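You operate a simulated robot arm through the tools that you are given. There is no shell and no other tool.

Carry out the task below with a simulated robot arm. There is one attempt and no reset: what you move stays moved.

Task
Refill the steamer tank to its line and seat it again.
Fine: steamer off and vented to nought before the tank comes out; fill it on the refill dock; the vent lever ends shut. Where these are worked on the way, their far stop is far enough and under half their travel is too little: vent lever.

Only the result counts: the job must be done as asked and must still hold three seconds after the hand-in. Knocking over, shifting, dropping, spilling or breaking anything else fails it.

Robot
A 6-joint arm with a fingered hand, fixed in place. Base frame: the origin is at the foot of the arm, x ahead of it, y to its left, z up; the work surface is at about z = 900. Lengths are in mm, angles in rad, forces in N, time in s.
With the tool pointing down near the work surface it reaches from about 400 to 940 mm from the base axis. Its first joint turns from -2.897 to 2.897 rad. Payload 5 kg.
The TCP is the grasp point between the finger pads, 37 mm short of the fingertips. In the tool frame z runs along the fingers and y along their closing line. Largest opening 124 mm; the body of the gripper starts 43 mm behind the TCP. The gripper is a hand of 3 fingers: y runs from the thumb to the fingers, the wrist lies at [-21, -125, -215] in the tool frame, and closing takes about 1.5 s.
Orientation is told as [roll, pitch, yaw] about the base's x, y, z axes, in that order, counted from this pose: with the fingers straight down and the wrist toward the robot, the tool's x, y and z point along [0, 1, 0], [1, 0, 0] and [0, 0, -1] of the base frame.

Tools
- The arm moves only by the tool arm_command. Its argument "moves" is a list of rows, each a list of 6 numbers: the shift along the tool's x, y, z in units of 50 mm (1.0 is 50 mm), then the turn, a rotation vector about the tool's x, y, z in units of 6 degrees (1.0 is 6 degrees). In form: [[dx, dy, dz, ax, ay, az], ...]. A call has 1 to 20 rows; each row shifts and turns the commanded pose from where the row before left it, along the tool's axes as they then stand. "gripper" is the finger opening in mm, from 0 to 124, set as the call begins (left out, the last holds). A call with a number of a shift or a turn outside -1 to 1 is refused whole. Rows are played at 5 a second. More than 50 mm and 0.15 rad between two rows, or a gripper value outside its range, and nothing of the call is played. Where a pose cannot be reached the arm comes as near as it can. A force on the tool above 40 N (or 10 N above the force at the start of the call, whichever is more), or a blocked arm, ends the call early, and 0.2 s more pass. The fingers move at their own pace (about 72 mm/s each) and stop on an object; they squeeze with about 27 N. The grip force told is the motor's: it shows also when the fingers shut on nothing. Time passes only in rows, and 0.2 s behind the last, so rows that do not move let the fingers close. It gives the time, the measured TCP pose, the force on the tool (base axes), the opening and the grip force at its end, in the units of the frame above (readings bear some noise), with the torque about the TCP (base axes, N m) and any sound that the robot's microphone picked up.
- Cameras (640 x 400 px; columns grow to the right, rows downward): "scene" is fixed at [51.5, 650.6, 1624.1]; the picture's right is [-0.94, -0.34, 0.00], its down [-0.14, 0.38, -0.92] and it looks along [0.31, -0.86, -0.40] (base axes); focal length 356 px, centre (320, 200). "wrist" rides on the gripper at [72, -104, -154] in the tool frame; the picture's right is [-0.83, 0.26, -0.49], its down [-0.51, -0.72, 0.47] and it looks along [-0.23, 0.64, 0.73] (tool axes); focal length 243 px, centre (320, 200). There is no depth. A picture from a camera that has moved, and an enlarged one, comes with that camera's place and axes in the base frame and with its lens.
- snapshot(camera): a new picture of that camera. The clock stands still meanwhile.
- set_fingers(index, middle, thumb_bend, thumb_turn): sets how far each is bent, from 0 (flat) to 100 (curled in); at 30 the hand is open as for a grip, at 70 the pads meet at the TCP. One left out holds its place. A second passes; each finger stops where it meets its share of the squeeze, and holds until it gets a number again. A gripper value or a shape takes the hand back. It gives what a move gives, with no picture; readings hold the bend of each and the force on the fingers (four entries, about 0 where the hand has none), thumb and palm. thumb_turn goes from beside the hand (0) to across from the fingers (100), as for a grip.
- preshape(shape): the hand has 3 fingers and takes this shape, open, in about a second: jaw (thumb against the fingers, like two jaws); tri (thumb and two fingers); tip (a fingertip pinch); poke (one finger out to press); point (the index stretched); flat (the hand flat); cup (the hand cupped); fist (a fist). The gripper value then closes the fingers along that shape, each until it touches; the sizes above hold for jaw. It gives what a move gives, with no picture.
- zoom(camera, box): a new picture of the part [left, top, right, bottom] of that camera's present view, enlarged. The clock stands still meanwhile.
- finish_job(): hands the job in; it is judged then, once.

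Nothing tells you positions but the pictures and the camera data. Unless the task says otherwise, let go and move clear before handing in.

The tools are called after "Emit:" as name(argument=value, ...) on one line, values as JSON. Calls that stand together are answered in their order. arm_command: Moves the arm, as the interface text tells. Its arguments: {"type":"object","properties":{"moves":{"type":"array","items":{"type":"array","items":{"type":"number"}}},"gripper":{"type":"number"}},"required":["moves"]} The other tools are called the same way: preshape (shape) gives the hand a shape; set_fingers (index, middle, thumb_bend, thumb_turn) moves the fingers one by one; snapshot (camera) takes a picture; zoom (camera, box) takes an enlarged picture of a part of a camera's view; finish_job () hands the job in.

At the start:

```text
t: 0.0
tool_pos: [546.5, -507.4, 1238.0]
orientation: [-0.001, 0.0, 0.001]
force: [0.4, 0.0, 0.0]
torque: [-0.03, 0.0, 0.02]
grip_width: 123.5
grasp_force: 0.1
shape: jaw
bend: [30.0, 30.0, 30.0, 98.0]
finger forces: [0.1, 0.0, 0.1, 0.0, 0.0, 0.1]
```

scene: 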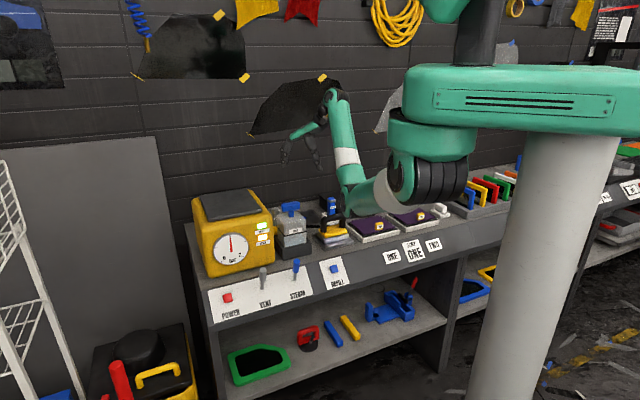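
wrist: 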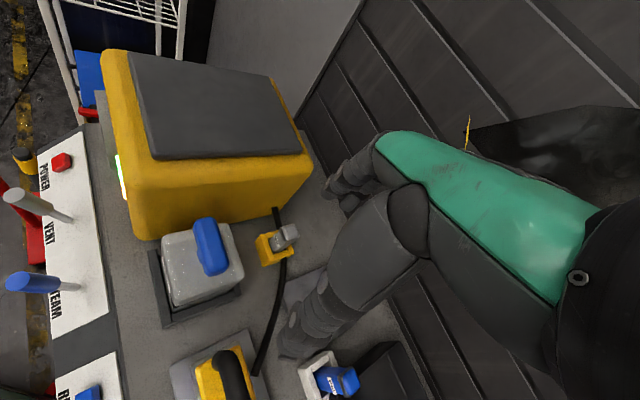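

I see a yellow steamer with a gauge on the bench, a grey tank with a blue handle beside it, and a panel with POWER, VENT, STEAM and REFILL controls. I'll zoom in to understand these before moving.

Emit:
zoom(camera="scene", box=[180, 180, 360, 330])

Emit:
zoom(camera="scene", box=[180, 180, 290, 250])

Emit:
zoom(camera="scene", box=[200, 250, 360, 330])

Emit:
zoom(camera="wrist", box=[0, 130, 380, 400])

Emit:
zoom(camera="scene", box=[260, 180, 380, 260])

```text
2.67 times, centred on (270, 255) of scene
camera zoom: at [51.5, 650.6, 1624.1], right [-0.94, -0.34, 0.0], down [-0.14, 0.38, -0.92], along [0.31, -0.86, -0.4], focal length 949 px, centre (453, 53)
```

zoom: 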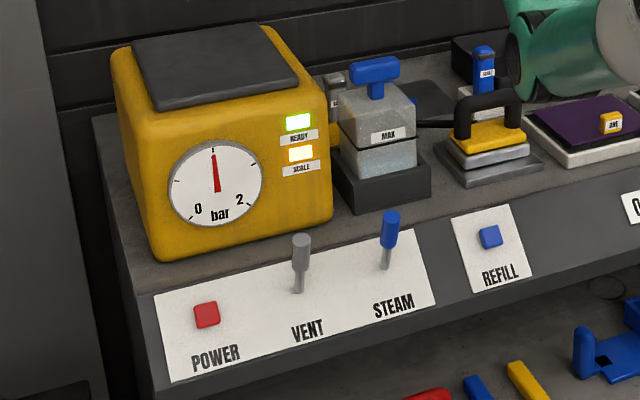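

```text
5.71 times, centred on (235, 215) of scene
camera zoom: at [51.5, 650.6, 1624.1], right [-0.94, -0.34, 0.0], down [-0.14, 0.38, -0.92], along [0.31, -0.86, -0.4], focal length 2034 px, centre (806, 114)
```

zoom: 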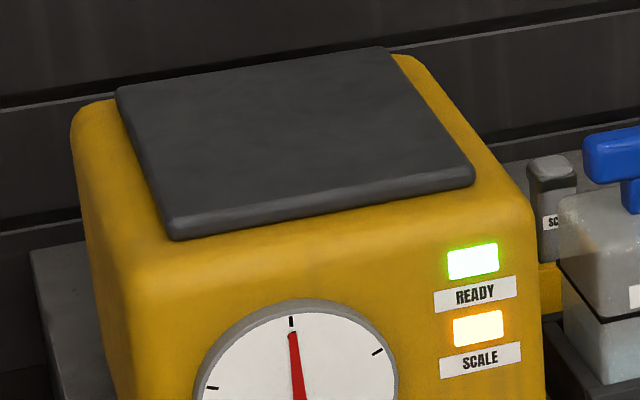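

```text
4.00 times, centred on (280, 290) of scene
camera zoom: at [51.5, 650.6, 1624.1], right [-0.94, -0.34, 0.0], down [-0.14, 0.38, -0.92], along [0.31, -0.86, -0.4], focal length 1424 px, centre (480, -160)
```

zoom: 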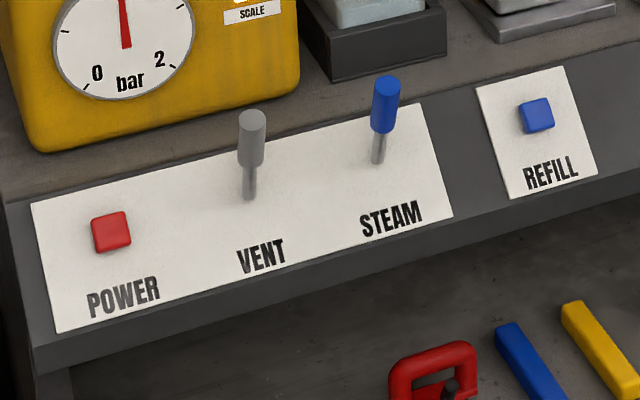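

```text
1.48 times, centred on (190, 265) of wrist
camera zoom: at [440.9, -434.2, 1391.6], right [0.26, -0.83, 0.49], down [-0.72, -0.51, -0.47], along [0.64, -0.23, -0.73], focal length 359 px, centre (513, 104)
```

zoom: 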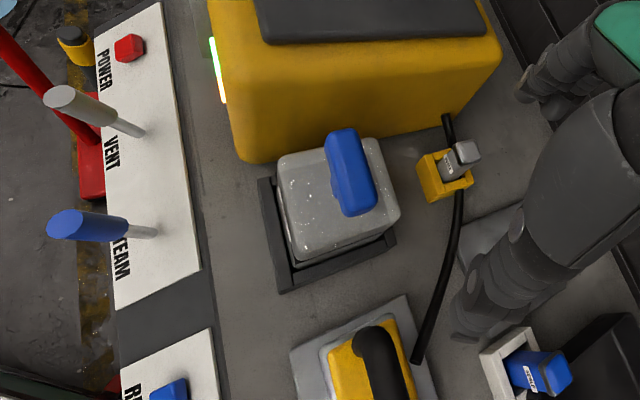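

```text
5.00 times, centred on (320, 220) of scene
camera zoom: at [51.5, 650.6, 1624.1], right [-0.94, -0.34, 0.0], down [-0.14, 0.38, -0.92], along [0.31, -0.86, -0.4], focal length 1780 px, centre (320, 100)
```

zoom: 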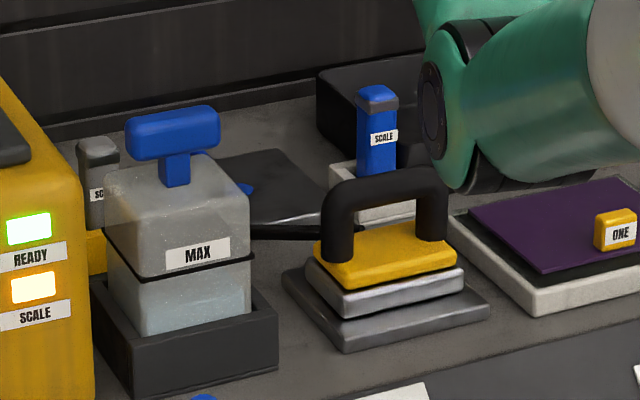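

The steamer reads about 1 bar, with READY and SCALE lit. The tank, marked MAX, is in a dark tray beside it at roughly (560,-420), and I still need to find the refill dock, so I'll look closer.

Emit:
zoom(camera="scene", box=[270, 190, 350, 240])

Emit:
zoom(camera="wrist", box=[240, 200, 440, 400])

Emit:
zoom(camera="scene", box=[320, 180, 640, 300])

Emit:
zoom(camera="scene", box=[200, 260, 460, 400])

```text
8.00 times, centred on (310, 215) of scene
camera zoom: at [51.5, 650.6, 1624.1], right [-0.94, -0.34, 0.0], down [-0.14, 0.38, -0.92], along [0.31, -0.86, -0.4], focal length 2848 px, centre (400, 80)
```

zoom: 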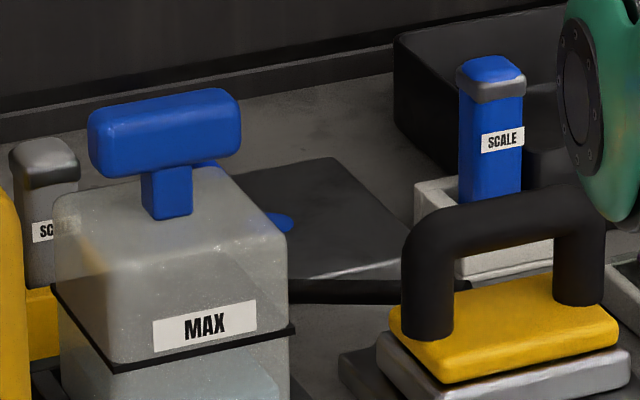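

```text
2.00 times, centred on (340, 300) of wrist
camera zoom: at [440.9, -434.2, 1391.6], right [0.26, -0.83, 0.49], down [-0.72, -0.51, -0.47], along [0.64, -0.23, -0.73], focal length 485 px, centre (280, 0)
```

zoom: 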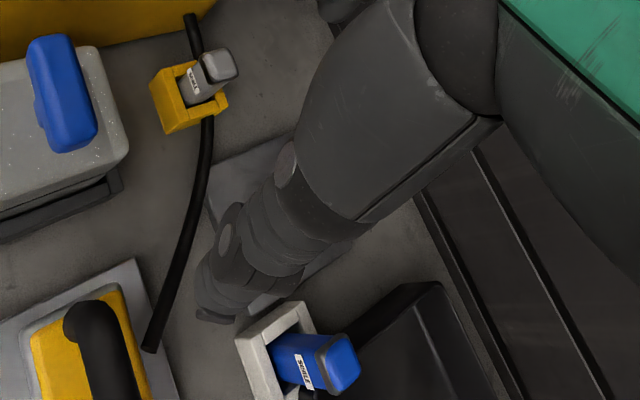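

```text
2.00 times, centred on (480, 240) of scene
camera zoom: at [51.5, 650.6, 1624.1], right [-0.94, -0.34, 0.0], down [-0.14, 0.38, -0.92], along [0.31, -0.86, -0.4], focal length 712 px, centre (0, 120)
```

zoom: 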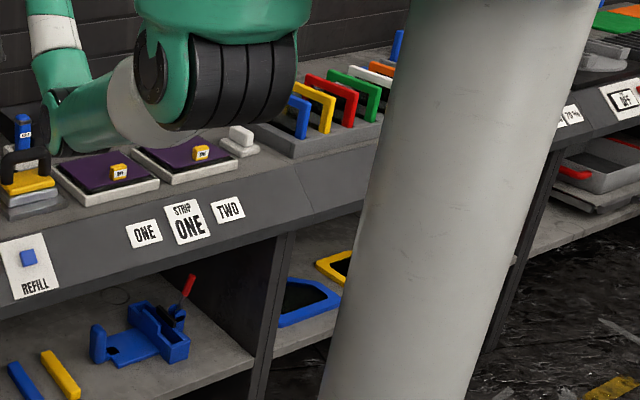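

```text
2.46 times, centred on (330, 330) of scene
camera zoom: at [51.5, 650.6, 1624.1], right [-0.94, -0.34, 0.0], down [-0.14, 0.38, -0.92], along [0.31, -0.86, -0.4], focal length 876 px, centre (295, -120)
```

zoom: 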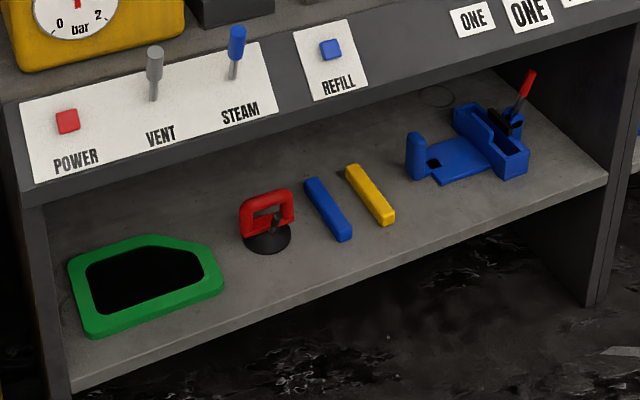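

The refill dock seems to be the dark plate with a blue spot behind the tank, around (610,-670). I'll raise the arm a little and shift it toward the panel to see the controls better with the wrist camera.

Emit:
arm_command(moves=[[0.9, 0, -0.2, 0, 0, 0], [0.9, 0, -0.2, 0, 0, 0], [0.9, 0, -0.2, 0, 0, 0], [0.9, 0, -0.2, 0, 0, 0], [0.9, 0, 0, 0, 0, 0]])

Emit:
snapshot(camera="wrist")

Emit:
snapshot(camera="scene")

```text
t: 1.2
tool_pos: [619.8, -330.7, 1214.8]
orientation: [0.001, -0.006, -0.001]
force: [0.3, -1.0, -0.1]
torque: [0.03, 0.01, 0.02]
grip_width: 123.8
grasp_force: 0.1
shape: jaw
bend: [30.0, 30.0, 30.0, 98.0]
finger forces: [0.1, 0.0, 0.1, 0.0, 0.0, 0.0]
out of reach, approached as far as the arm can: row 1, 2, 3, 4, 5
```

```text
taken
camera wrist: at [515.1, -257.9, 1366.3], right [0.26, -0.83, 0.49], down [-0.72, -0.51, -0.47], along [0.64, -0.23, -0.73], focal length 243 px, centre (320, 200)
```

wrist: 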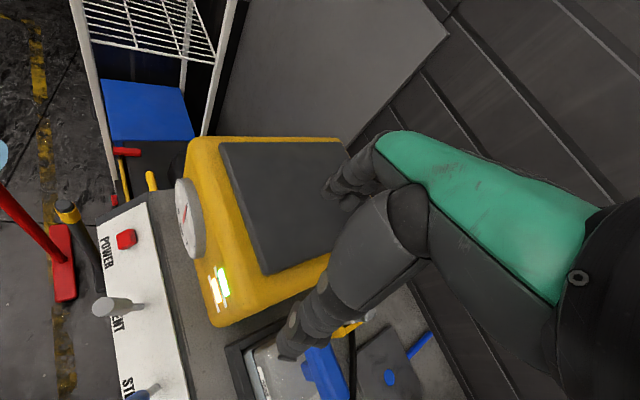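

```text
taken
```

scene: 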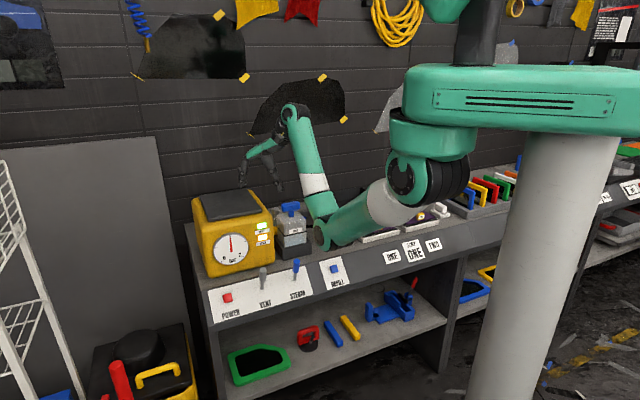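

The bench front runs at 45° to the base axes, facing the robot. I'll yaw the hand -45° to line up with it, which also makes reach easier, and then look again.

Emit:
arm_command(moves=[[0, 0, 0.1, 0, 0, 1], [0, 0, 0.1, 0, 0, 1], [0, 0, 0.1, 0, 0, 1], [0, 0, 0.1, 0, 0, 1], [0, 0, 0.1, 0, 0, 1], [0, 0, 0, 0, 0, 1], [0, 0, 0, 0, 0, 1], [0, 0, 0, 0, 0, 0.5]])

```text
t: 3.0
tool_pos: [618.7, -329.8, 1187.6]
orientation: [0.001, 0.001, -0.786]
force: [-0.1, 0.3, -0.1]
torque: [0.05, -0.04, 0.0]
grip_width: 123.7
grasp_force: 0.1
shape: jaw
bend: [30.0, 30.0, 30.0, 98.0]
finger forces: [0.0, 0.1, 0.0, 0.2, 0.0, 0.2]
```

The yaw worked, and the hand now points straight into the bench. I'll take a look from here.

Emit:
snapshot(camera="wrist")

Emit:
snapshot(camera="scene")

```text
taken
camera wrist: at [596.4, -204.7, 1341.1], right [-0.4, -0.77, 0.49], down [-0.87, 0.15, -0.47], along [0.29, -0.62, -0.73], focal length 243 px, centre (320, 200)
```

wrist: 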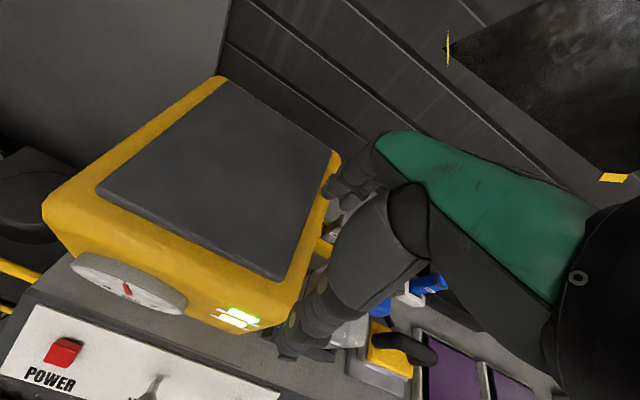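

```text
taken
```

scene: 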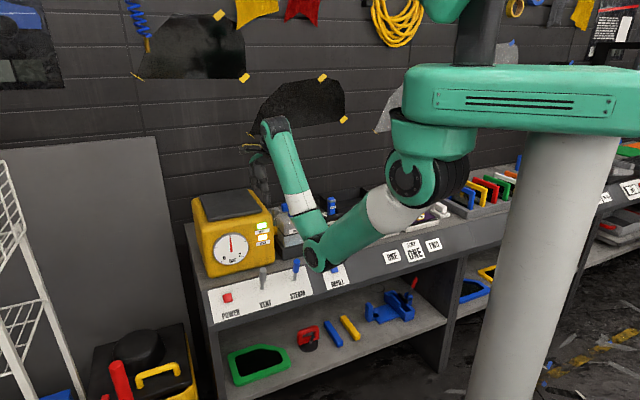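

I'll slide the hand along the bench to the right, well above everything, so the wrist camera can see the tank, dock and spare cartridge.

Emit:
arm_command(moves=[[-0.885, 0.07, 0, 0, 0, 0], [-0.885, 0.07, 0, 0, 0, 0], [-0.885, 0.07, 0, 0, 0, 0], [-0.885, 0.07, 0, 0, 0, 0], [-0.885, 0.07, 0, 0, 0, 0], [-0.885, 0.07, 0, 0, 0, 0], [-0.885, 0.07, 0, 0, 0, 0], [-0.885, 0.07, 0, 0, 0, 0]])

Emit:
snapshot(camera="wrist")

Emit:
snapshot(camera="scene")

```text
t: 4.8
tool_pos: [387.5, -600.6, 1185.4]
orientation: [0.0, -0.001, -0.787]
force: [0.4, 1.1, -0.6]
torque: [0.01, 0.0, 0.0]
grip_width: 123.5
grasp_force: 0.1
shape: jaw
bend: [30.0, 30.0, 30.0, 98.0]
finger forces: [0.0, 0.0, 0.0, 0.1, 0.1, 0.0]
```

```text
taken
camera wrist: at [365.3, -474.7, 1338.7], right [-0.4, -0.77, 0.49], down [-0.87, 0.15, -0.47], along [0.29, -0.62, -0.73], focal length 243 px, centre (320, 200)
```

wrist: 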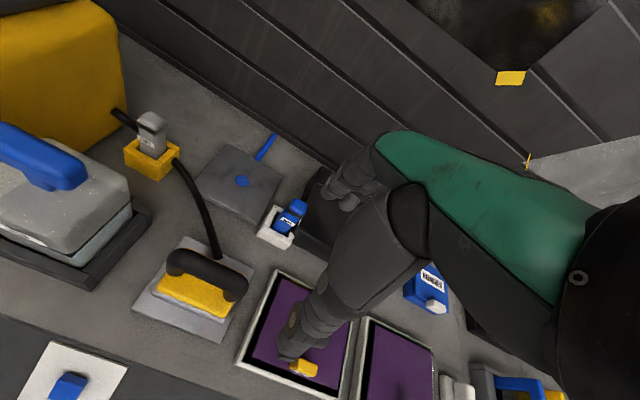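

```text
taken
```

scene: 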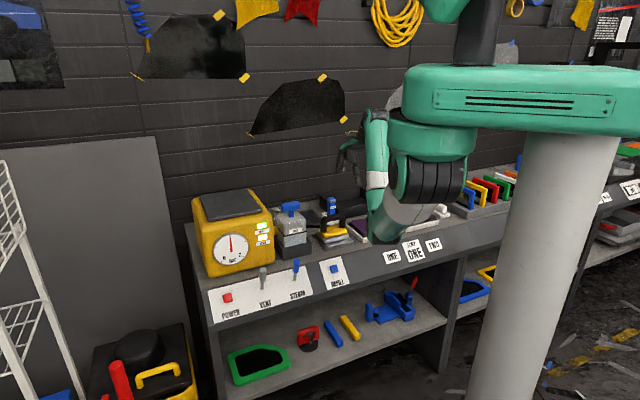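

Emit:
zoom(camera="wrist", box=[100, 90, 340, 240])

Emit:
zoom(camera="scene", box=[260, 180, 360, 250])

Emit:
zoom(camera="wrist", box=[0, 90, 280, 265])

```text
2.67 times, centred on (220, 165) of wrist
camera zoom: at [365.3, -474.7, 1338.7], right [-0.4, -0.77, 0.49], down [-0.87, 0.15, -0.47], along [0.29, -0.62, -0.73], focal length 647 px, centre (587, 293)
```

zoom: 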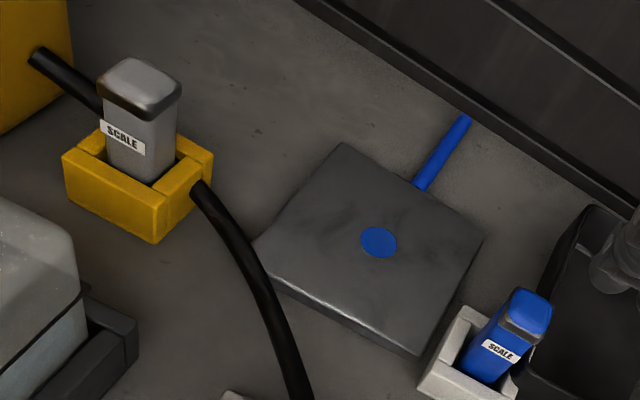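

```text
5.71 times, centred on (310, 215) of scene
camera zoom: at [51.5, 650.6, 1624.1], right [-0.94, -0.34, 0.0], down [-0.14, 0.38, -0.92], along [0.31, -0.86, -0.4], focal length 2034 px, centre (377, 114)
```

zoom: 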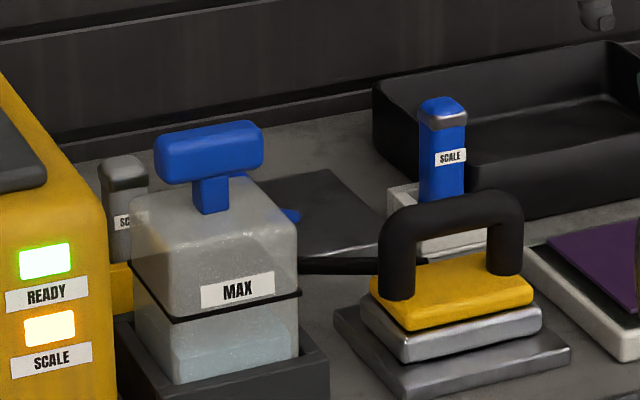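

```text
2.29 times, centred on (140, 178) of wrist
camera zoom: at [365.3, -474.7, 1338.7], right [-0.4, -0.77, 0.49], down [-0.87, 0.15, -0.47], along [0.29, -0.62, -0.73], focal length 555 px, centre (731, 251)
```

zoom: 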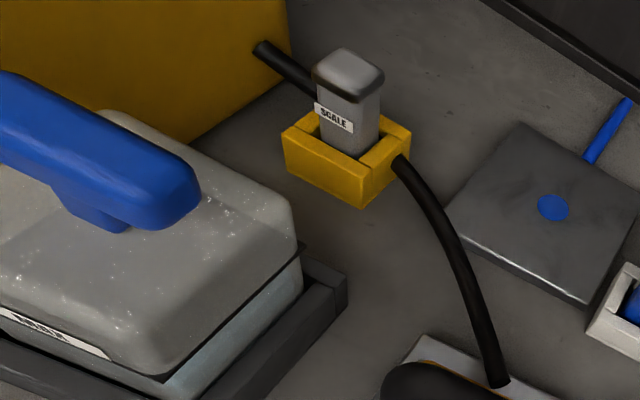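

The dock is the dark plate with the blue dot at about (u=-40, v=900 in bench axes), and the black hose runs between it and the tank. Next I'll move in front of the panel for a closer look at POWER and the VENT lever.

Emit:
arm_command(moves=[[0.78, -0.487, 0.122, 0, 0, 0], [0.78, -0.487, 0.122, 0, 0, 0], [0.78, -0.487, 0.122, 0, 0, 0], [0.78, -0.487, 0.122, 0, 0, 0], [0.78, -0.487, 0.122, 0, 0, 0], [0.78, -0.487, 0.122, 0, 0, 0], [0.78, -0.487, 0.122, 0, 0, 0], [0.78, -0.487, 0.122, 0, 0, 0], [0.78, -0.487, 0.122, 0, 0, 0]])

Emit:
snapshot(camera="wrist")

Emit:
snapshot(camera="scene")

```text
t: 6.8
tool_pos: [493.0, -207.1, 1104.1]
orientation: [0.002, -0.007, -0.789]
force: [-0.1, 0.0, -0.8]
torque: [0.02, -0.01, 0.02]
grip_width: 123.8
grasp_force: 0.0
shape: jaw
bend: [30.0, 30.0, 30.0, 97.0]
finger forces: [0.0, 0.0, 0.1, 0.1, 0.0, 0.1]
out of reach, approached as far as the arm can: row 4, 5, 6, 8, 9
```

```text
taken
camera wrist: at [468.9, -81.4, 1256.5], right [-0.4, -0.77, 0.49], down [-0.87, 0.15, -0.48], along [0.29, -0.62, -0.73], focal length 243 px, centre (320, 200)
```

wrist: 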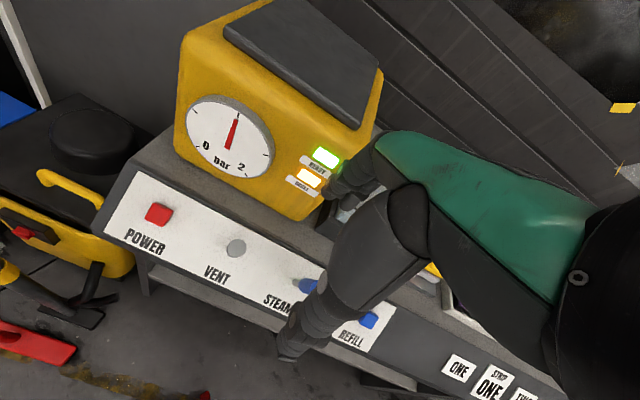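

```text
taken
```

scene: 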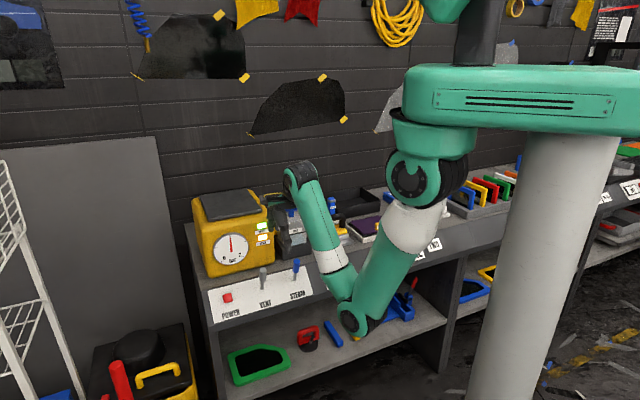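

The panel slopes toward the robot: POWER is near (u=375, v=540, z≈875) and the VENT lever base is near u=259. I'll zoom in to see how the levers are tilted.

Emit:
zoom(camera="scene", box=[205, 255, 315, 325])

Emit:
zoom(camera="wrist", box=[90, 80, 390, 360])

```text
5.71 times, centred on (260, 290) of scene
camera zoom: at [51.5, 650.6, 1624.1], right [-0.94, -0.34, 0.0], down [-0.14, 0.38, -0.92], along [0.31, -0.86, -0.4], focal length 2034 px, centre (663, -314)
```

zoom: 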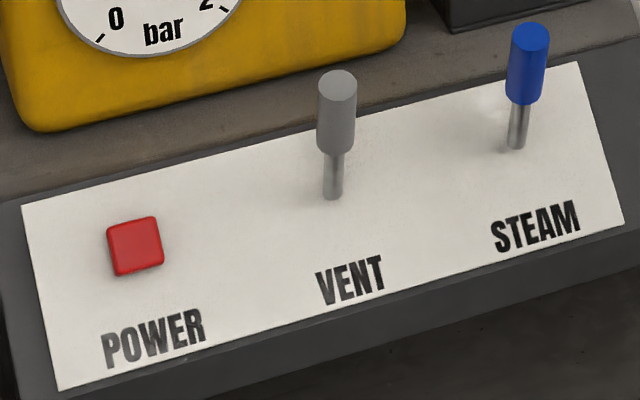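

```text
1.43 times, centred on (240, 220) of wrist
camera zoom: at [468.9, -81.4, 1256.5], right [-0.4, -0.77, 0.49], down [-0.87, 0.15, -0.48], along [0.29, -0.62, -0.73], focal length 347 px, centre (434, 171)
```

zoom: 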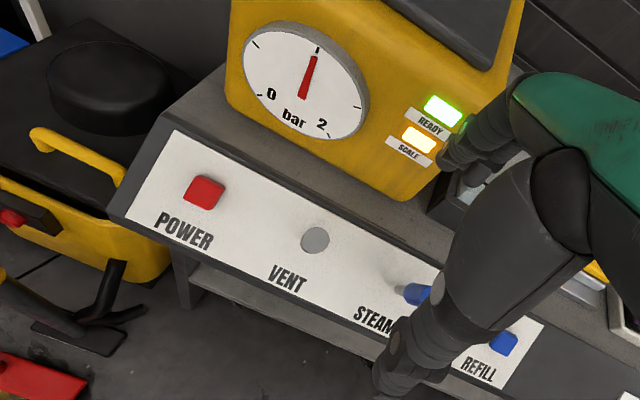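

POWER's top face is about (u=375, v=538, z=879), and the lever leans up from the panel normal. I'll shape the hand for poking and check where the fingertip sits.

Emit:
preshape(shape="poke")

Emit:
snapshot(camera="wrist")

Emit:
zoom(camera="scene", box=[240, 150, 380, 250])

```text
t: 7.7
tool_pos: [492.1, -207.2, 1103.5]
orientation: [0.002, -0.007, -0.785]
force: [-0.1, -0.9, -0.5]
torque: [-0.02, 0.0, 0.02]
grip_width: 0.0
grasp_force: 0.1
shape: poke
bend: [70.0, 70.0, 100.0, 100.0]
finger forces: [0.0, 0.1, 0.1, 0.0, 0.1, 0.0]
```

```text
taken
camera wrist: at [468.9, -81.9, 1256.7], right [-0.4, -0.77, 0.49], down [-0.87, 0.15, -0.48], along [0.29, -0.62, -0.73], focal length 243 px, centre (320, 200)
```

wrist: 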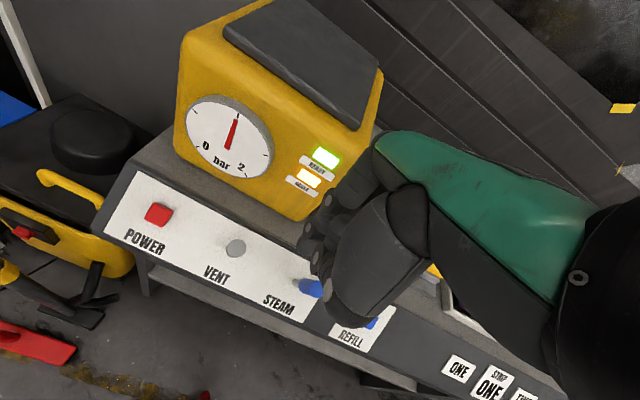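

```text
4.00 times, centred on (310, 200) of scene
camera zoom: at [51.5, 650.6, 1624.1], right [-0.94, -0.34, 0.0], down [-0.14, 0.38, -0.92], along [0.31, -0.86, -0.4], focal length 1424 px, centre (360, 200)
```

zoom: 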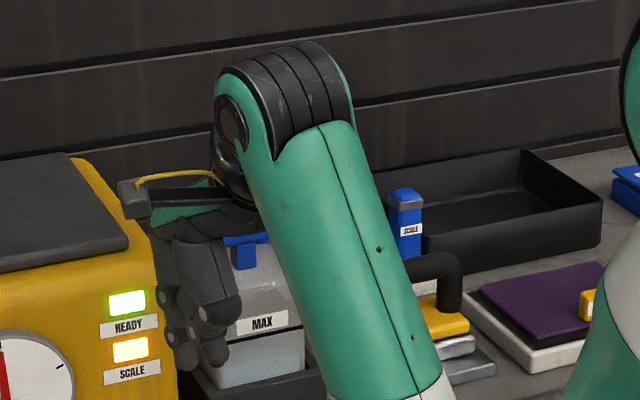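

I'll zoom in on the fingers to see what poke looks like on this hand.

Emit:
zoom(camera="wrist", box=[260, 120, 460, 340])

Emit:
zoom(camera="scene", box=[260, 180, 320, 250])

```text
1.82 times, centred on (360, 230) of wrist
camera zoom: at [468.9, -81.9, 1256.7], right [-0.4, -0.77, 0.49], down [-0.87, 0.15, -0.48], along [0.29, -0.62, -0.73], focal length 441 px, centre (247, 146)
```

zoom: 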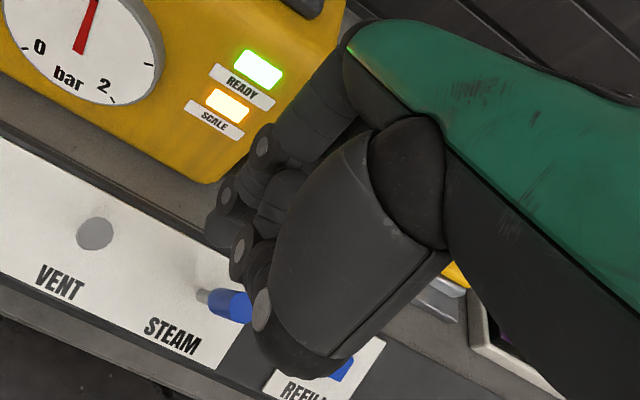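

```text
5.71 times, centred on (290, 215) of scene
camera zoom: at [51.5, 650.6, 1624.1], right [-0.94, -0.34, 0.0], down [-0.14, 0.38, -0.92], along [0.31, -0.86, -0.4], focal length 2034 px, centre (491, 114)
```

zoom: 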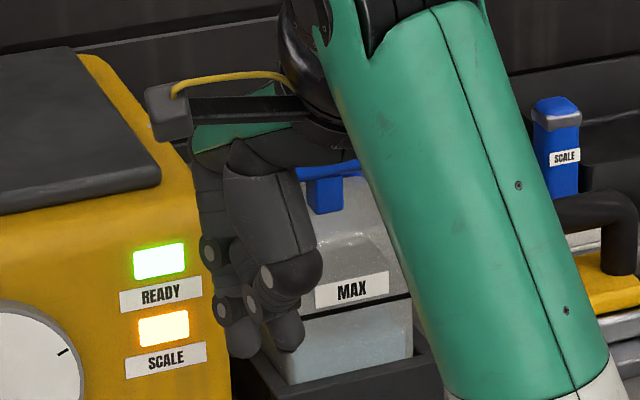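

With poke, the two fingertips sit about ±13 mm in u and 37 mm below the TCP. I'll move over beside POWER and tilt the tool 30° toward the panel normal.

Emit:
arm_command(moves=[[0.8, 0, 0, 0, 0, 0], [0.8, 0, 0, 0, 0, 0], [0.8, 0, 0, 0, 0, 0], [0.8, 0, 0, 0, 0, 0], [0, 0, 0, -1, 0, 0], [0, 0, 0, -1, 0, 0], [0, 0, 0, -1, 0, 0], [0, 0, 0, -1, 0, 0], [0, 0, 0, -1, 0, 0]])

Emit:
snapshot(camera="wrist")

Emit:
snapshot(camera="scene")

```text
t: 9.7
tool_pos: [604.5, -93.0, 1105.1]
orientation: [0.001, -0.526, -0.786]
force: [1.1, 0.6, -0.7]
torque: [0.02, -0.04, -0.03]
grip_width: 0.3
grasp_force: 0.1
shape: poke
bend: [70.0, 70.0, 100.0, 100.0]
finger forces: [0.0, 0.0, 0.1, 0.0, 0.0, 0.0]
```

```text
taken
camera wrist: at [537.2, 75.9, 1184.8], right [-0.6, -0.57, 0.56], down [-0.63, -0.08, -0.77], along [0.49, -0.82, -0.31], focal length 243 px, centre (320, 200)
```

wrist: 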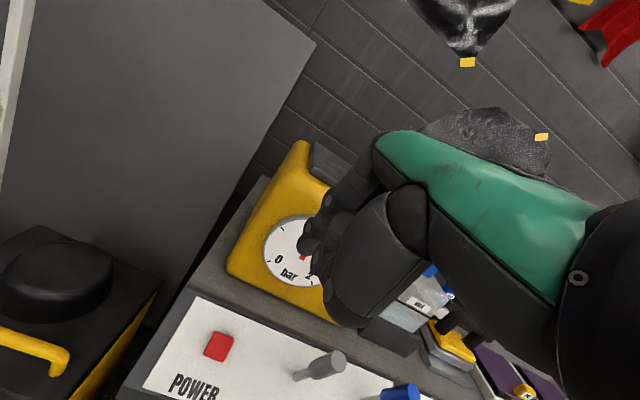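

```text
taken
```

scene: 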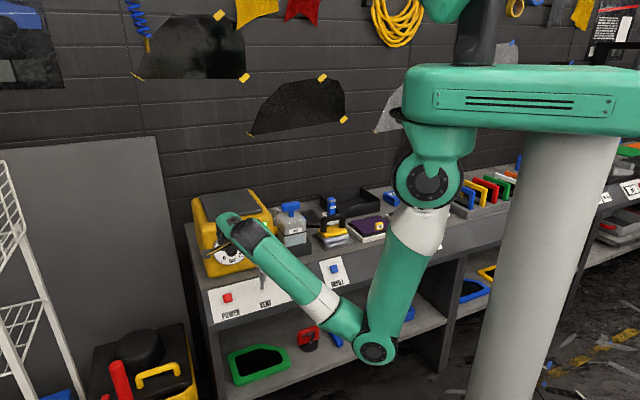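

The hand is above POWER and the wrist view confirms the button at (375, 539, 879). I'll descend to about 20 mm short of it.

Emit:
arm_command(moves=[[0, -0.3875, 0.7845, 0, 0, 0], [0, -0.3875, 0.7845, 0, 0, 0], [0, -0.3875, 0.7845, 0, 0, 0], [0, -0.3875, 0.7845, 0, 0, 0]])

Emit:
snapshot(camera="wrist")

Emit:
zoom(camera="scene", box=[180, 200, 360, 320])

```text
t: 10.7
tool_pos: [610.7, -101.4, 929.3]
orientation: [0.002, -0.523, -0.784]
force: [0.7, -0.6, -0.2]
torque: [0.05, -0.02, 0.02]
grip_width: 0.0
grasp_force: 0.1
shape: poke
bend: [70.0, 70.0, 100.0, 100.0]
finger forces: [0.0, 0.0, 0.0, 0.0, 0.0, 0.0]
```

```text
taken
camera wrist: at [543.3, 67.2, 1010.6], right [-0.6, -0.57, 0.56], down [-0.63, -0.08, -0.77], along [0.49, -0.82, -0.31], focal length 243 px, centre (320, 200)
```

wrist: 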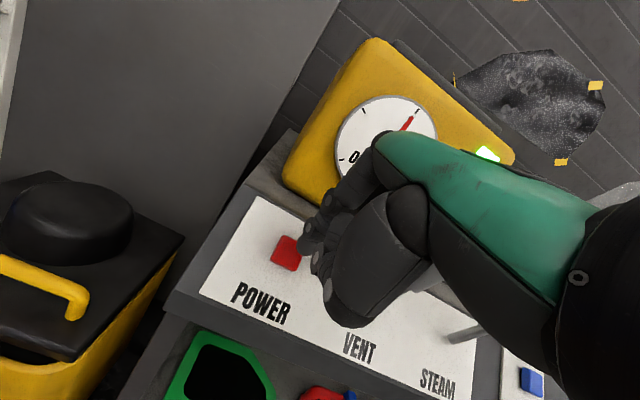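

```text
3.33 times, centred on (270, 260) of scene
camera zoom: at [51.5, 650.6, 1624.1], right [-0.94, -0.34, 0.0], down [-0.14, 0.38, -0.92], along [0.31, -0.86, -0.4], focal length 1187 px, centre (487, 0)
```

zoom: 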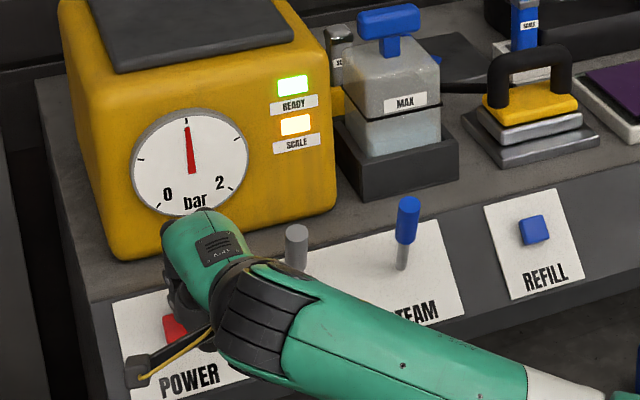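

Emit:
zoom(camera="wrist", box=[240, 170, 400, 340])

```text
2.35 times, centred on (320, 255) of wrist
camera zoom: at [543.3, 67.2, 1010.6], right [-0.6, -0.57, 0.56], down [-0.63, -0.08, -0.77], along [0.49, -0.82, -0.31], focal length 571 px, centre (320, 71)
```

zoom: 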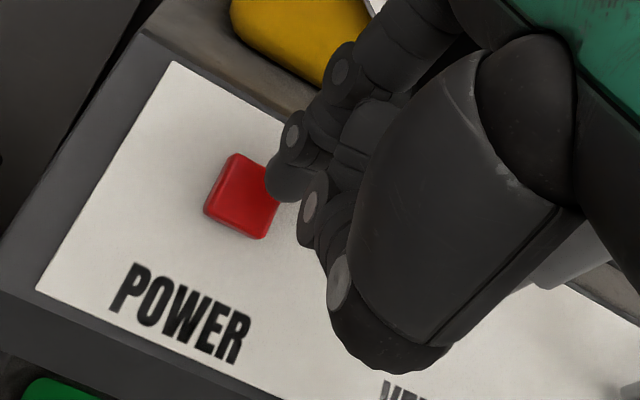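

The tip needs about +5 mm in u to centre on the button. I'll advance along the tool axis in small steps until the button gives.

Emit:
arm_command(moves=[[0.11, 0.01, 0.2, 0, 0, 0], [0, 0, 0.1, 0, 0, 0], [0, 0, 0.06, 0, 0, 0]])

Emit:
zoom(camera="wrist", box=[240, 60, 520, 340])

```text
t: 11.5
tool_pos: [621.9, -105.1, 915.3]
orientation: [-0.001, -0.522, -0.785]
force: [0.2, 0.1, 0.9]
torque: [0.0, -0.07, -0.01]
grip_width: 0.0
grasp_force: 0.1
shape: poke
bend: [70.0, 70.0, 100.0, 100.0]
finger forces: [0.2, 0.0, 0.1, 0.0, 0.1, 0.1]
```

```text
1.43 times, centred on (380, 200) of wrist
camera zoom: at [556.0, 65.1, 995.5], right [-0.6, -0.57, 0.56], down [-0.63, -0.08, -0.77], along [0.49, -0.82, -0.31], focal length 347 px, centre (234, 200)
```

zoom: 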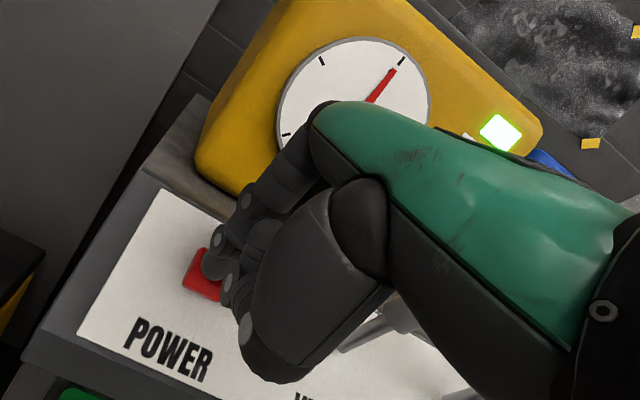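

Emit:
arm_command(moves=[[0, 0, 0.06, 0, 0, 0], [0, 0, 0.06, 0, 0, 0], [0, 0, 0.04, 0, 0, 0]])

Emit:
zoom(camera="wrist", box=[240, 60, 520, 340])

```text
t: 12.3
tool_pos: [626.6, -105.8, 908.8]
orientation: [0.001, -0.526, -0.787]
force: [-4.2, 3.2, 8.6]
torque: [0.01, -0.07, 0.03]
grip_width: 0.2
grasp_force: 0.0
shape: poke
bend: [70.0, 70.0, 100.0, 100.0]
finger forces: [10.5, 0.1, 0.0, 0.1, 0.0, 0.1]
heard: click
```

```text
1.43 times, centred on (380, 200) of wrist
camera zoom: at [559.1, 62.8, 989.7], right [-0.6, -0.57, 0.56], down [-0.63, -0.08, -0.77], along [0.49, -0.82, -0.31], focal length 347 px, centre (234, 200)
```

zoom: 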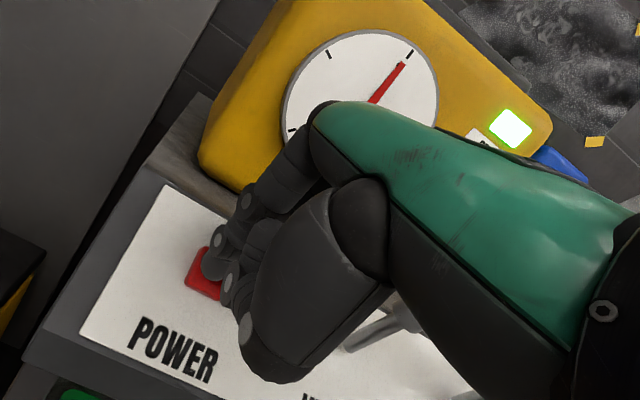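

I heard a click with about 10 N on the index, so the button was pressed. I'll back off along the tool axis and check the lights.

Emit:
arm_command(moves=[[0, 0, -0.5, 0, 0, 0], [0, 0, -0.8, 0, 0, 0], [0, 0, -0.8, 0, 0, 0]])

Emit:
zoom(camera="scene", box=[180, 180, 340, 300])

Emit:
snapshot(camera="wrist")

```text
t: 13.1
tool_pos: [588.8, -68.0, 1001.7]
orientation: [0.0, -0.524, -0.786]
force: [-1.2, 0.5, -0.2]
torque: [-0.03, 0.01, 0.03]
grip_width: 0.1
grasp_force: 0.0
shape: poke
bend: [70.0, 70.0, 100.0, 100.0]
finger forces: [0.1, 0.0, 0.0, 0.0, 0.0, 0.1]
```

```text
3.33 times, centred on (260, 240) of scene
camera zoom: at [51.5, 650.6, 1624.1], right [-0.94, -0.34, 0.0], down [-0.14, 0.38, -0.92], along [0.31, -0.86, -0.4], focal length 1187 px, centre (520, 67)
```

zoom: 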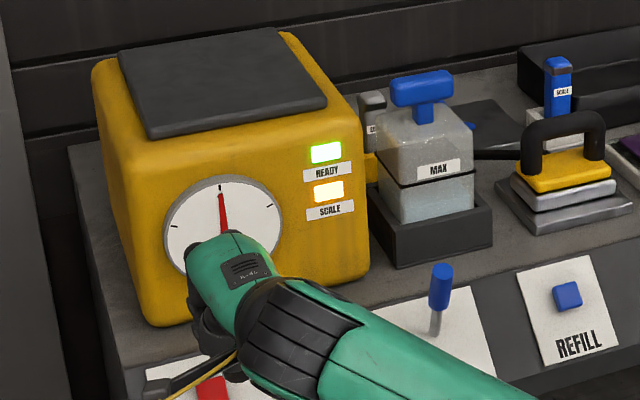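

```text
taken
camera wrist: at [521.0, 100.8, 1081.1], right [-0.6, -0.57, 0.56], down [-0.63, -0.08, -0.77], along [0.49, -0.81, -0.31], focal length 243 px, centre (320, 200)
```

wrist: 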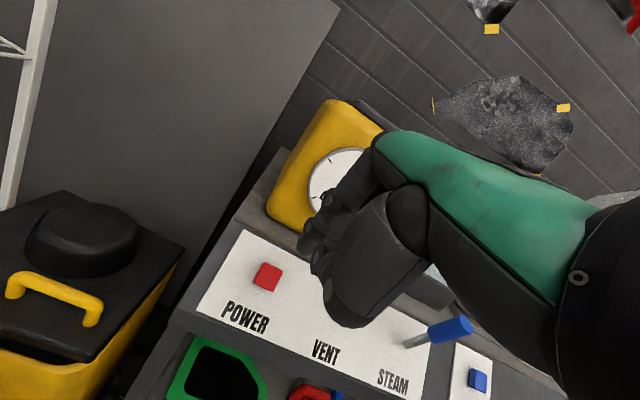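

READY is still lit after the click. I'll wait a moment and look closely at the button, lights and gauge to judge whether it's really off.

Emit:
arm_command(moves=[[0, 0, -0.8, 0, 0, 0], [0, 0, -0.6, 0, 0, 0], [0, 0, 0, 0, 0, 0], [0, 0, 0, 0, 0, 0], [0, 0, 0, 0, 0, 0], [0, 0, 0, 0, 0, 0], [0, 0, 0, 0, 0, 0], [0, 0, 0, 0, 0, 0]])

Emit:
zoom(camera="wrist", box=[180, 80, 480, 360])

Emit:
zoom(camera="scene", box=[190, 190, 290, 300])

```text
t: 14.9
tool_pos: [564.8, -44.6, 1058.7]
orientation: [-0.002, -0.525, -0.786]
force: [0.0, -0.2, 0.6]
torque: [0.04, 0.0, 0.02]
grip_width: 0.0
grasp_force: 0.1
shape: poke
bend: [70.0, 70.0, 100.0, 100.0]
finger forces: [0.0, 0.0, 0.0, 0.0, 0.1, 0.0]
```

```text
1.43 times, centred on (330, 220) of wrist
camera zoom: at [497.2, 125.5, 1139.1], right [-0.6, -0.57, 0.56], down [-0.63, -0.08, -0.77], along [0.49, -0.82, -0.31], focal length 347 px, centre (306, 171)
```

zoom: 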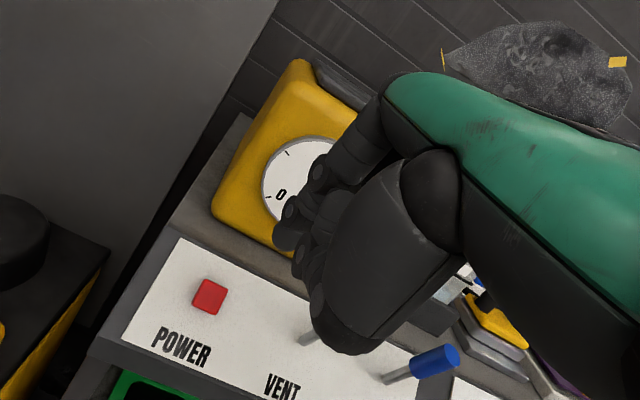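

```text
3.64 times, centred on (240, 245) of scene
camera zoom: at [51.5, 650.6, 1624.1], right [-0.94, -0.34, 0.0], down [-0.14, 0.38, -0.92], along [0.31, -0.86, -0.4], focal length 1295 px, centre (611, 36)
```

zoom: 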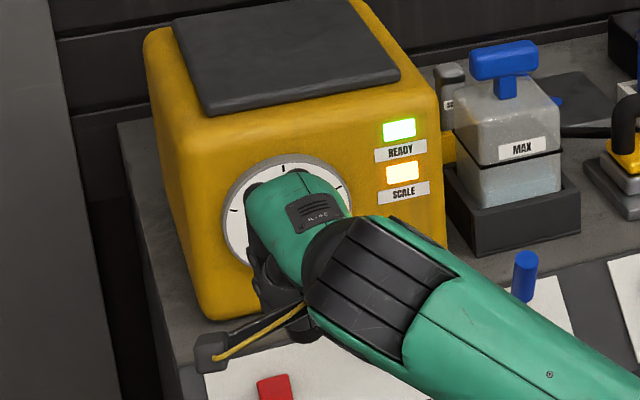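

I can't see the gauge past the hand. I'll reopen the hand to jaw and slide over toward the VENT lever, staying high, so I can check the gauge and lever.

Emit:
preshape(shape="jaw")

Emit:
arm_command(moves=[[-0.72, 0, 0, 0, 0, 0], [-0.72, 0, 0, 0, 0, 0], [-0.72, 0, 0, 0, 0, 0]], gripper=60)

Emit:
snapshot(camera="wrist")

Emit:
zoom(camera="scene", box=[180, 180, 360, 320])

```text
t: 15.8
tool_pos: [565.0, -43.5, 1059.1]
orientation: [-0.001, -0.524, -0.785]
force: [0.5, 1.1, -0.4]
torque: [0.02, 0.0, 0.0]
grip_width: 123.8
grasp_force: 0.0
shape: jaw
bend: [30.0, 30.0, 30.0, 98.0]
finger forces: [0.0, 0.0, 0.0, 0.0, 0.0, 0.0]
```

```text
t: 16.6
tool_pos: [487.9, -121.9, 1059.9]
orientation: [0.001, -0.524, -0.785]
force: [0.1, -0.1, -0.1]
torque: [-0.01, 0.0, 0.01]
grip_width: 60.5
grasp_force: 0.0
shape: jaw
bend: [74.0, 45.0, 70.0, 100.0]
finger forces: [0.0, 0.0, 0.1, 0.0, 0.0, 0.1]
```

```text
taken
camera wrist: at [420.4, 46.7, 1139.8], right [-0.6, -0.57, 0.56], down [-0.63, -0.08, -0.77], along [0.49, -0.82, -0.31], focal length 243 px, centre (320, 200)
```

wrist: 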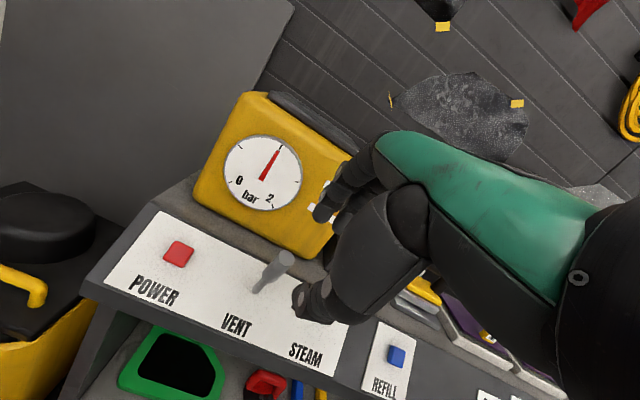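

```text
2.86 times, centred on (270, 250) of scene
camera zoom: at [51.5, 650.6, 1624.1], right [-0.94, -0.34, 0.0], down [-0.14, 0.38, -0.92], along [0.31, -0.86, -0.4], focal length 1017 px, centre (463, 57)
```

zoom: 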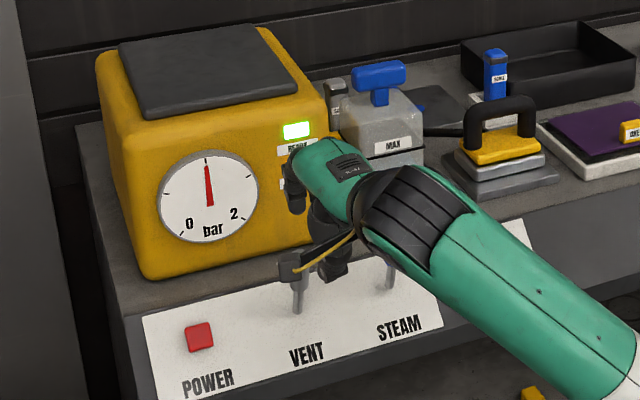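

The gauge still reads 1 bar, and the finger bends are uneven after that gripper command. I'll check the hand's shape before going near the lever.

Emit:
zoom(camera="wrist", box=[240, 120, 460, 340])

Emit:
arm_command(moves=[[0, 0, 0, 0, 0, 0], [0, 0, 0, 0, 0, 0], [0, 0, 0, 0, 0, 0]])

Emit:
zoom(camera="wrist", box=[240, 120, 460, 340])

```text
1.82 times, centred on (350, 230) of wrist
camera zoom: at [420.4, 46.7, 1139.8], right [-0.6, -0.57, 0.56], down [-0.63, -0.08, -0.77], along [0.49, -0.82, -0.31], focal length 441 px, centre (266, 146)
```

zoom: 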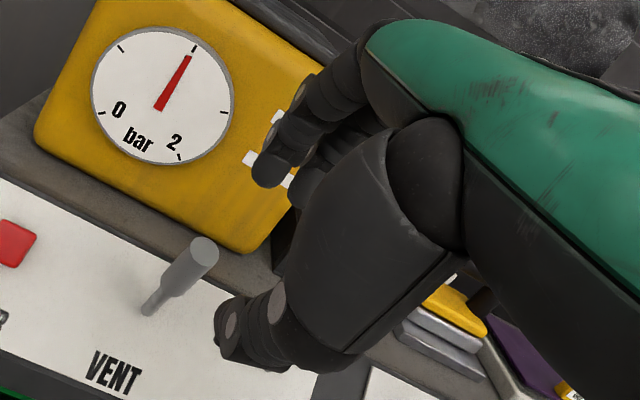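

```text
t: 17.4
tool_pos: [487.6, -121.9, 1058.9]
orientation: [0.001, -0.523, -0.787]
force: [0.3, 0.2, 0.1]
torque: [0.05, -0.04, 0.0]
grip_width: 60.7
grasp_force: 0.0
shape: jaw
bend: [74.0, 45.0, 70.0, 100.0]
finger forces: [0.0, 0.0, 0.0, 0.1, 0.1, 0.0]
```

```text
1.82 times, centred on (350, 230) of wrist
camera zoom: at [420.5, 46.9, 1140.0], right [-0.6, -0.57, 0.56], down [-0.63, -0.08, -0.77], along [0.49, -0.82, -0.31], focal length 441 px, centre (266, 146)
```

zoom: 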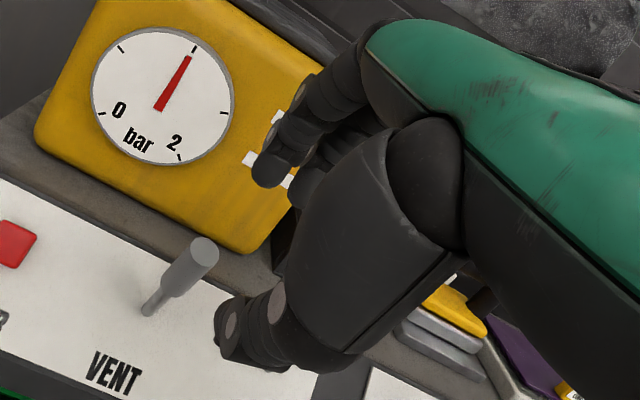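

The opening looks right at about 60 mm, and the VENT lever's knob centre is near (u=260, v=514, z=950). I'll line up just above the knob.

Emit:
arm_command(moves=[[0.015, 0.17, 0.664, 0, 0, 0], [0.015, 0.17, 0.664, 0, 0, 0]])

Emit:
zoom(camera="wrist", box=[180, 100, 460, 380])

Emit:
zoom(camera="scene", box=[200, 210, 340, 320])

```text
t: 18.0
tool_pos: [522.2, -155.9, 1010.4]
orientation: [0.001, -0.524, -0.785]
force: [-0.5, 0.2, -0.1]
torque: [-0.01, -0.01, 0.0]
grip_width: 60.6
grasp_force: 0.1
shape: jaw
bend: [74.0, 45.0, 70.0, 100.0]
finger forces: [0.1, 0.0, 0.1, 0.0, 0.0, 0.0]
```

```text
1.43 times, centred on (320, 240) of wrist
camera zoom: at [455.2, 13.5, 1090.5], right [-0.6, -0.57, 0.56], down [-0.63, -0.08, -0.77], along [0.49, -0.82, -0.31], focal length 347 px, centre (320, 143)
```

zoom: 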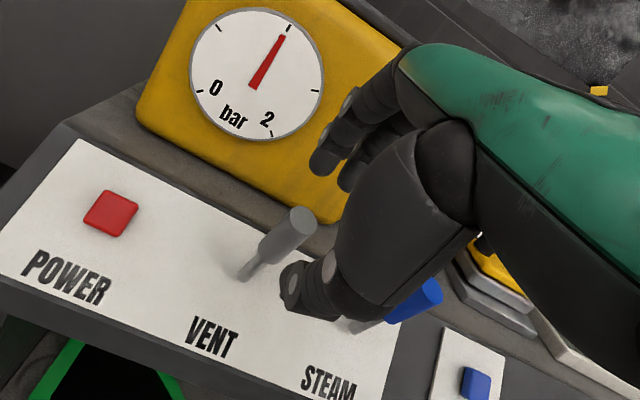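

```text
3.64 times, centred on (270, 265) of scene
camera zoom: at [51.5, 650.6, 1624.1], right [-0.94, -0.34, 0.0], down [-0.14, 0.38, -0.92], along [0.31, -0.86, -0.4], focal length 1295 px, centre (502, -36)
```

zoom: 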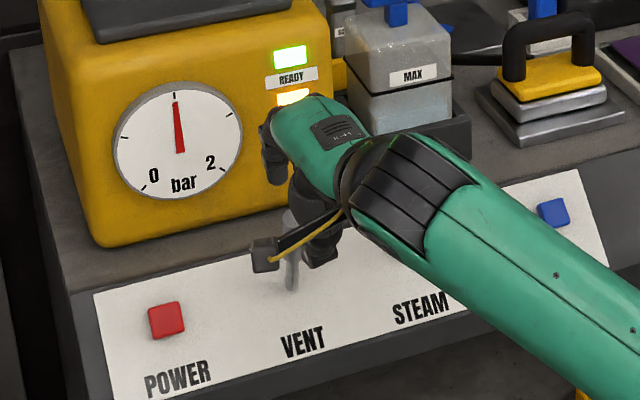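

The lever sits right on the approach line between thumb and fingers. I'll lower the open jaw around the knob.

Emit:
arm_command(moves=[[0, 0, 0.6, 0, 0, 0], [0, 0, 0.6, 0, 0, 0]])

Emit:
zoom(camera="wrist", box=[180, 100, 460, 380])

Emit:
zoom(camera="scene", box=[200, 210, 340, 320])

```text
t: 18.6
tool_pos: [546.0, -175.0, 956.5]
orientation: [0.001, -0.524, -0.785]
force: [-0.7, 0.1, 0.0]
torque: [0.03, -0.06, 0.01]
grip_width: 60.3
grasp_force: 0.1
shape: jaw
bend: [74.0, 45.0, 70.0, 100.0]
finger forces: [0.0, 0.1, 0.0, 0.0, 0.0, 0.0]
```

```text
1.43 times, centred on (320, 240) of wrist
camera zoom: at [477.5, -7.0, 1038.1], right [-0.6, -0.57, 0.56], down [-0.63, -0.08, -0.77], along [0.49, -0.82, -0.31], focal length 347 px, centre (320, 143)
```

zoom: 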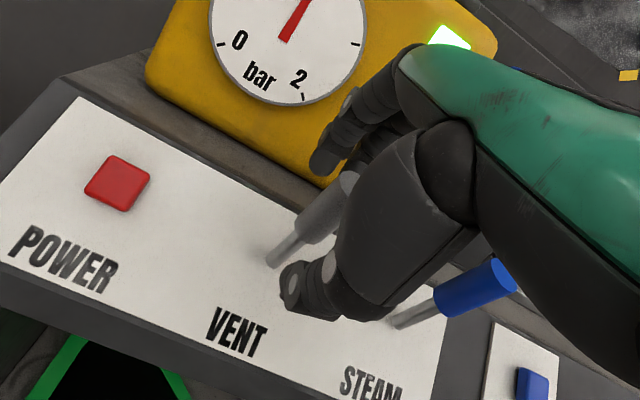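

```text
3.64 times, centred on (270, 265) of scene
camera zoom: at [51.5, 650.6, 1624.1], right [-0.94, -0.34, 0.0], down [-0.14, 0.38, -0.92], along [0.31, -0.86, -0.4], focal length 1295 px, centre (502, -36)
```

zoom: 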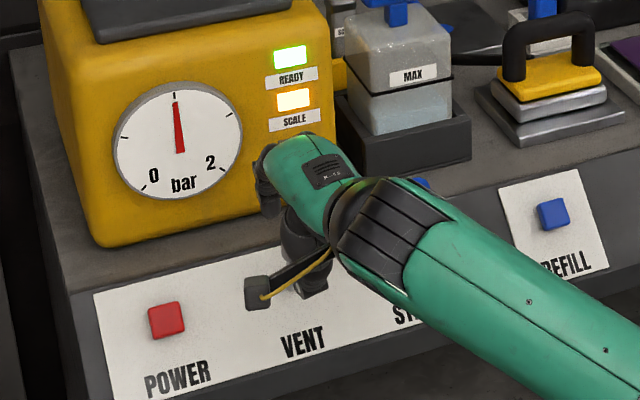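

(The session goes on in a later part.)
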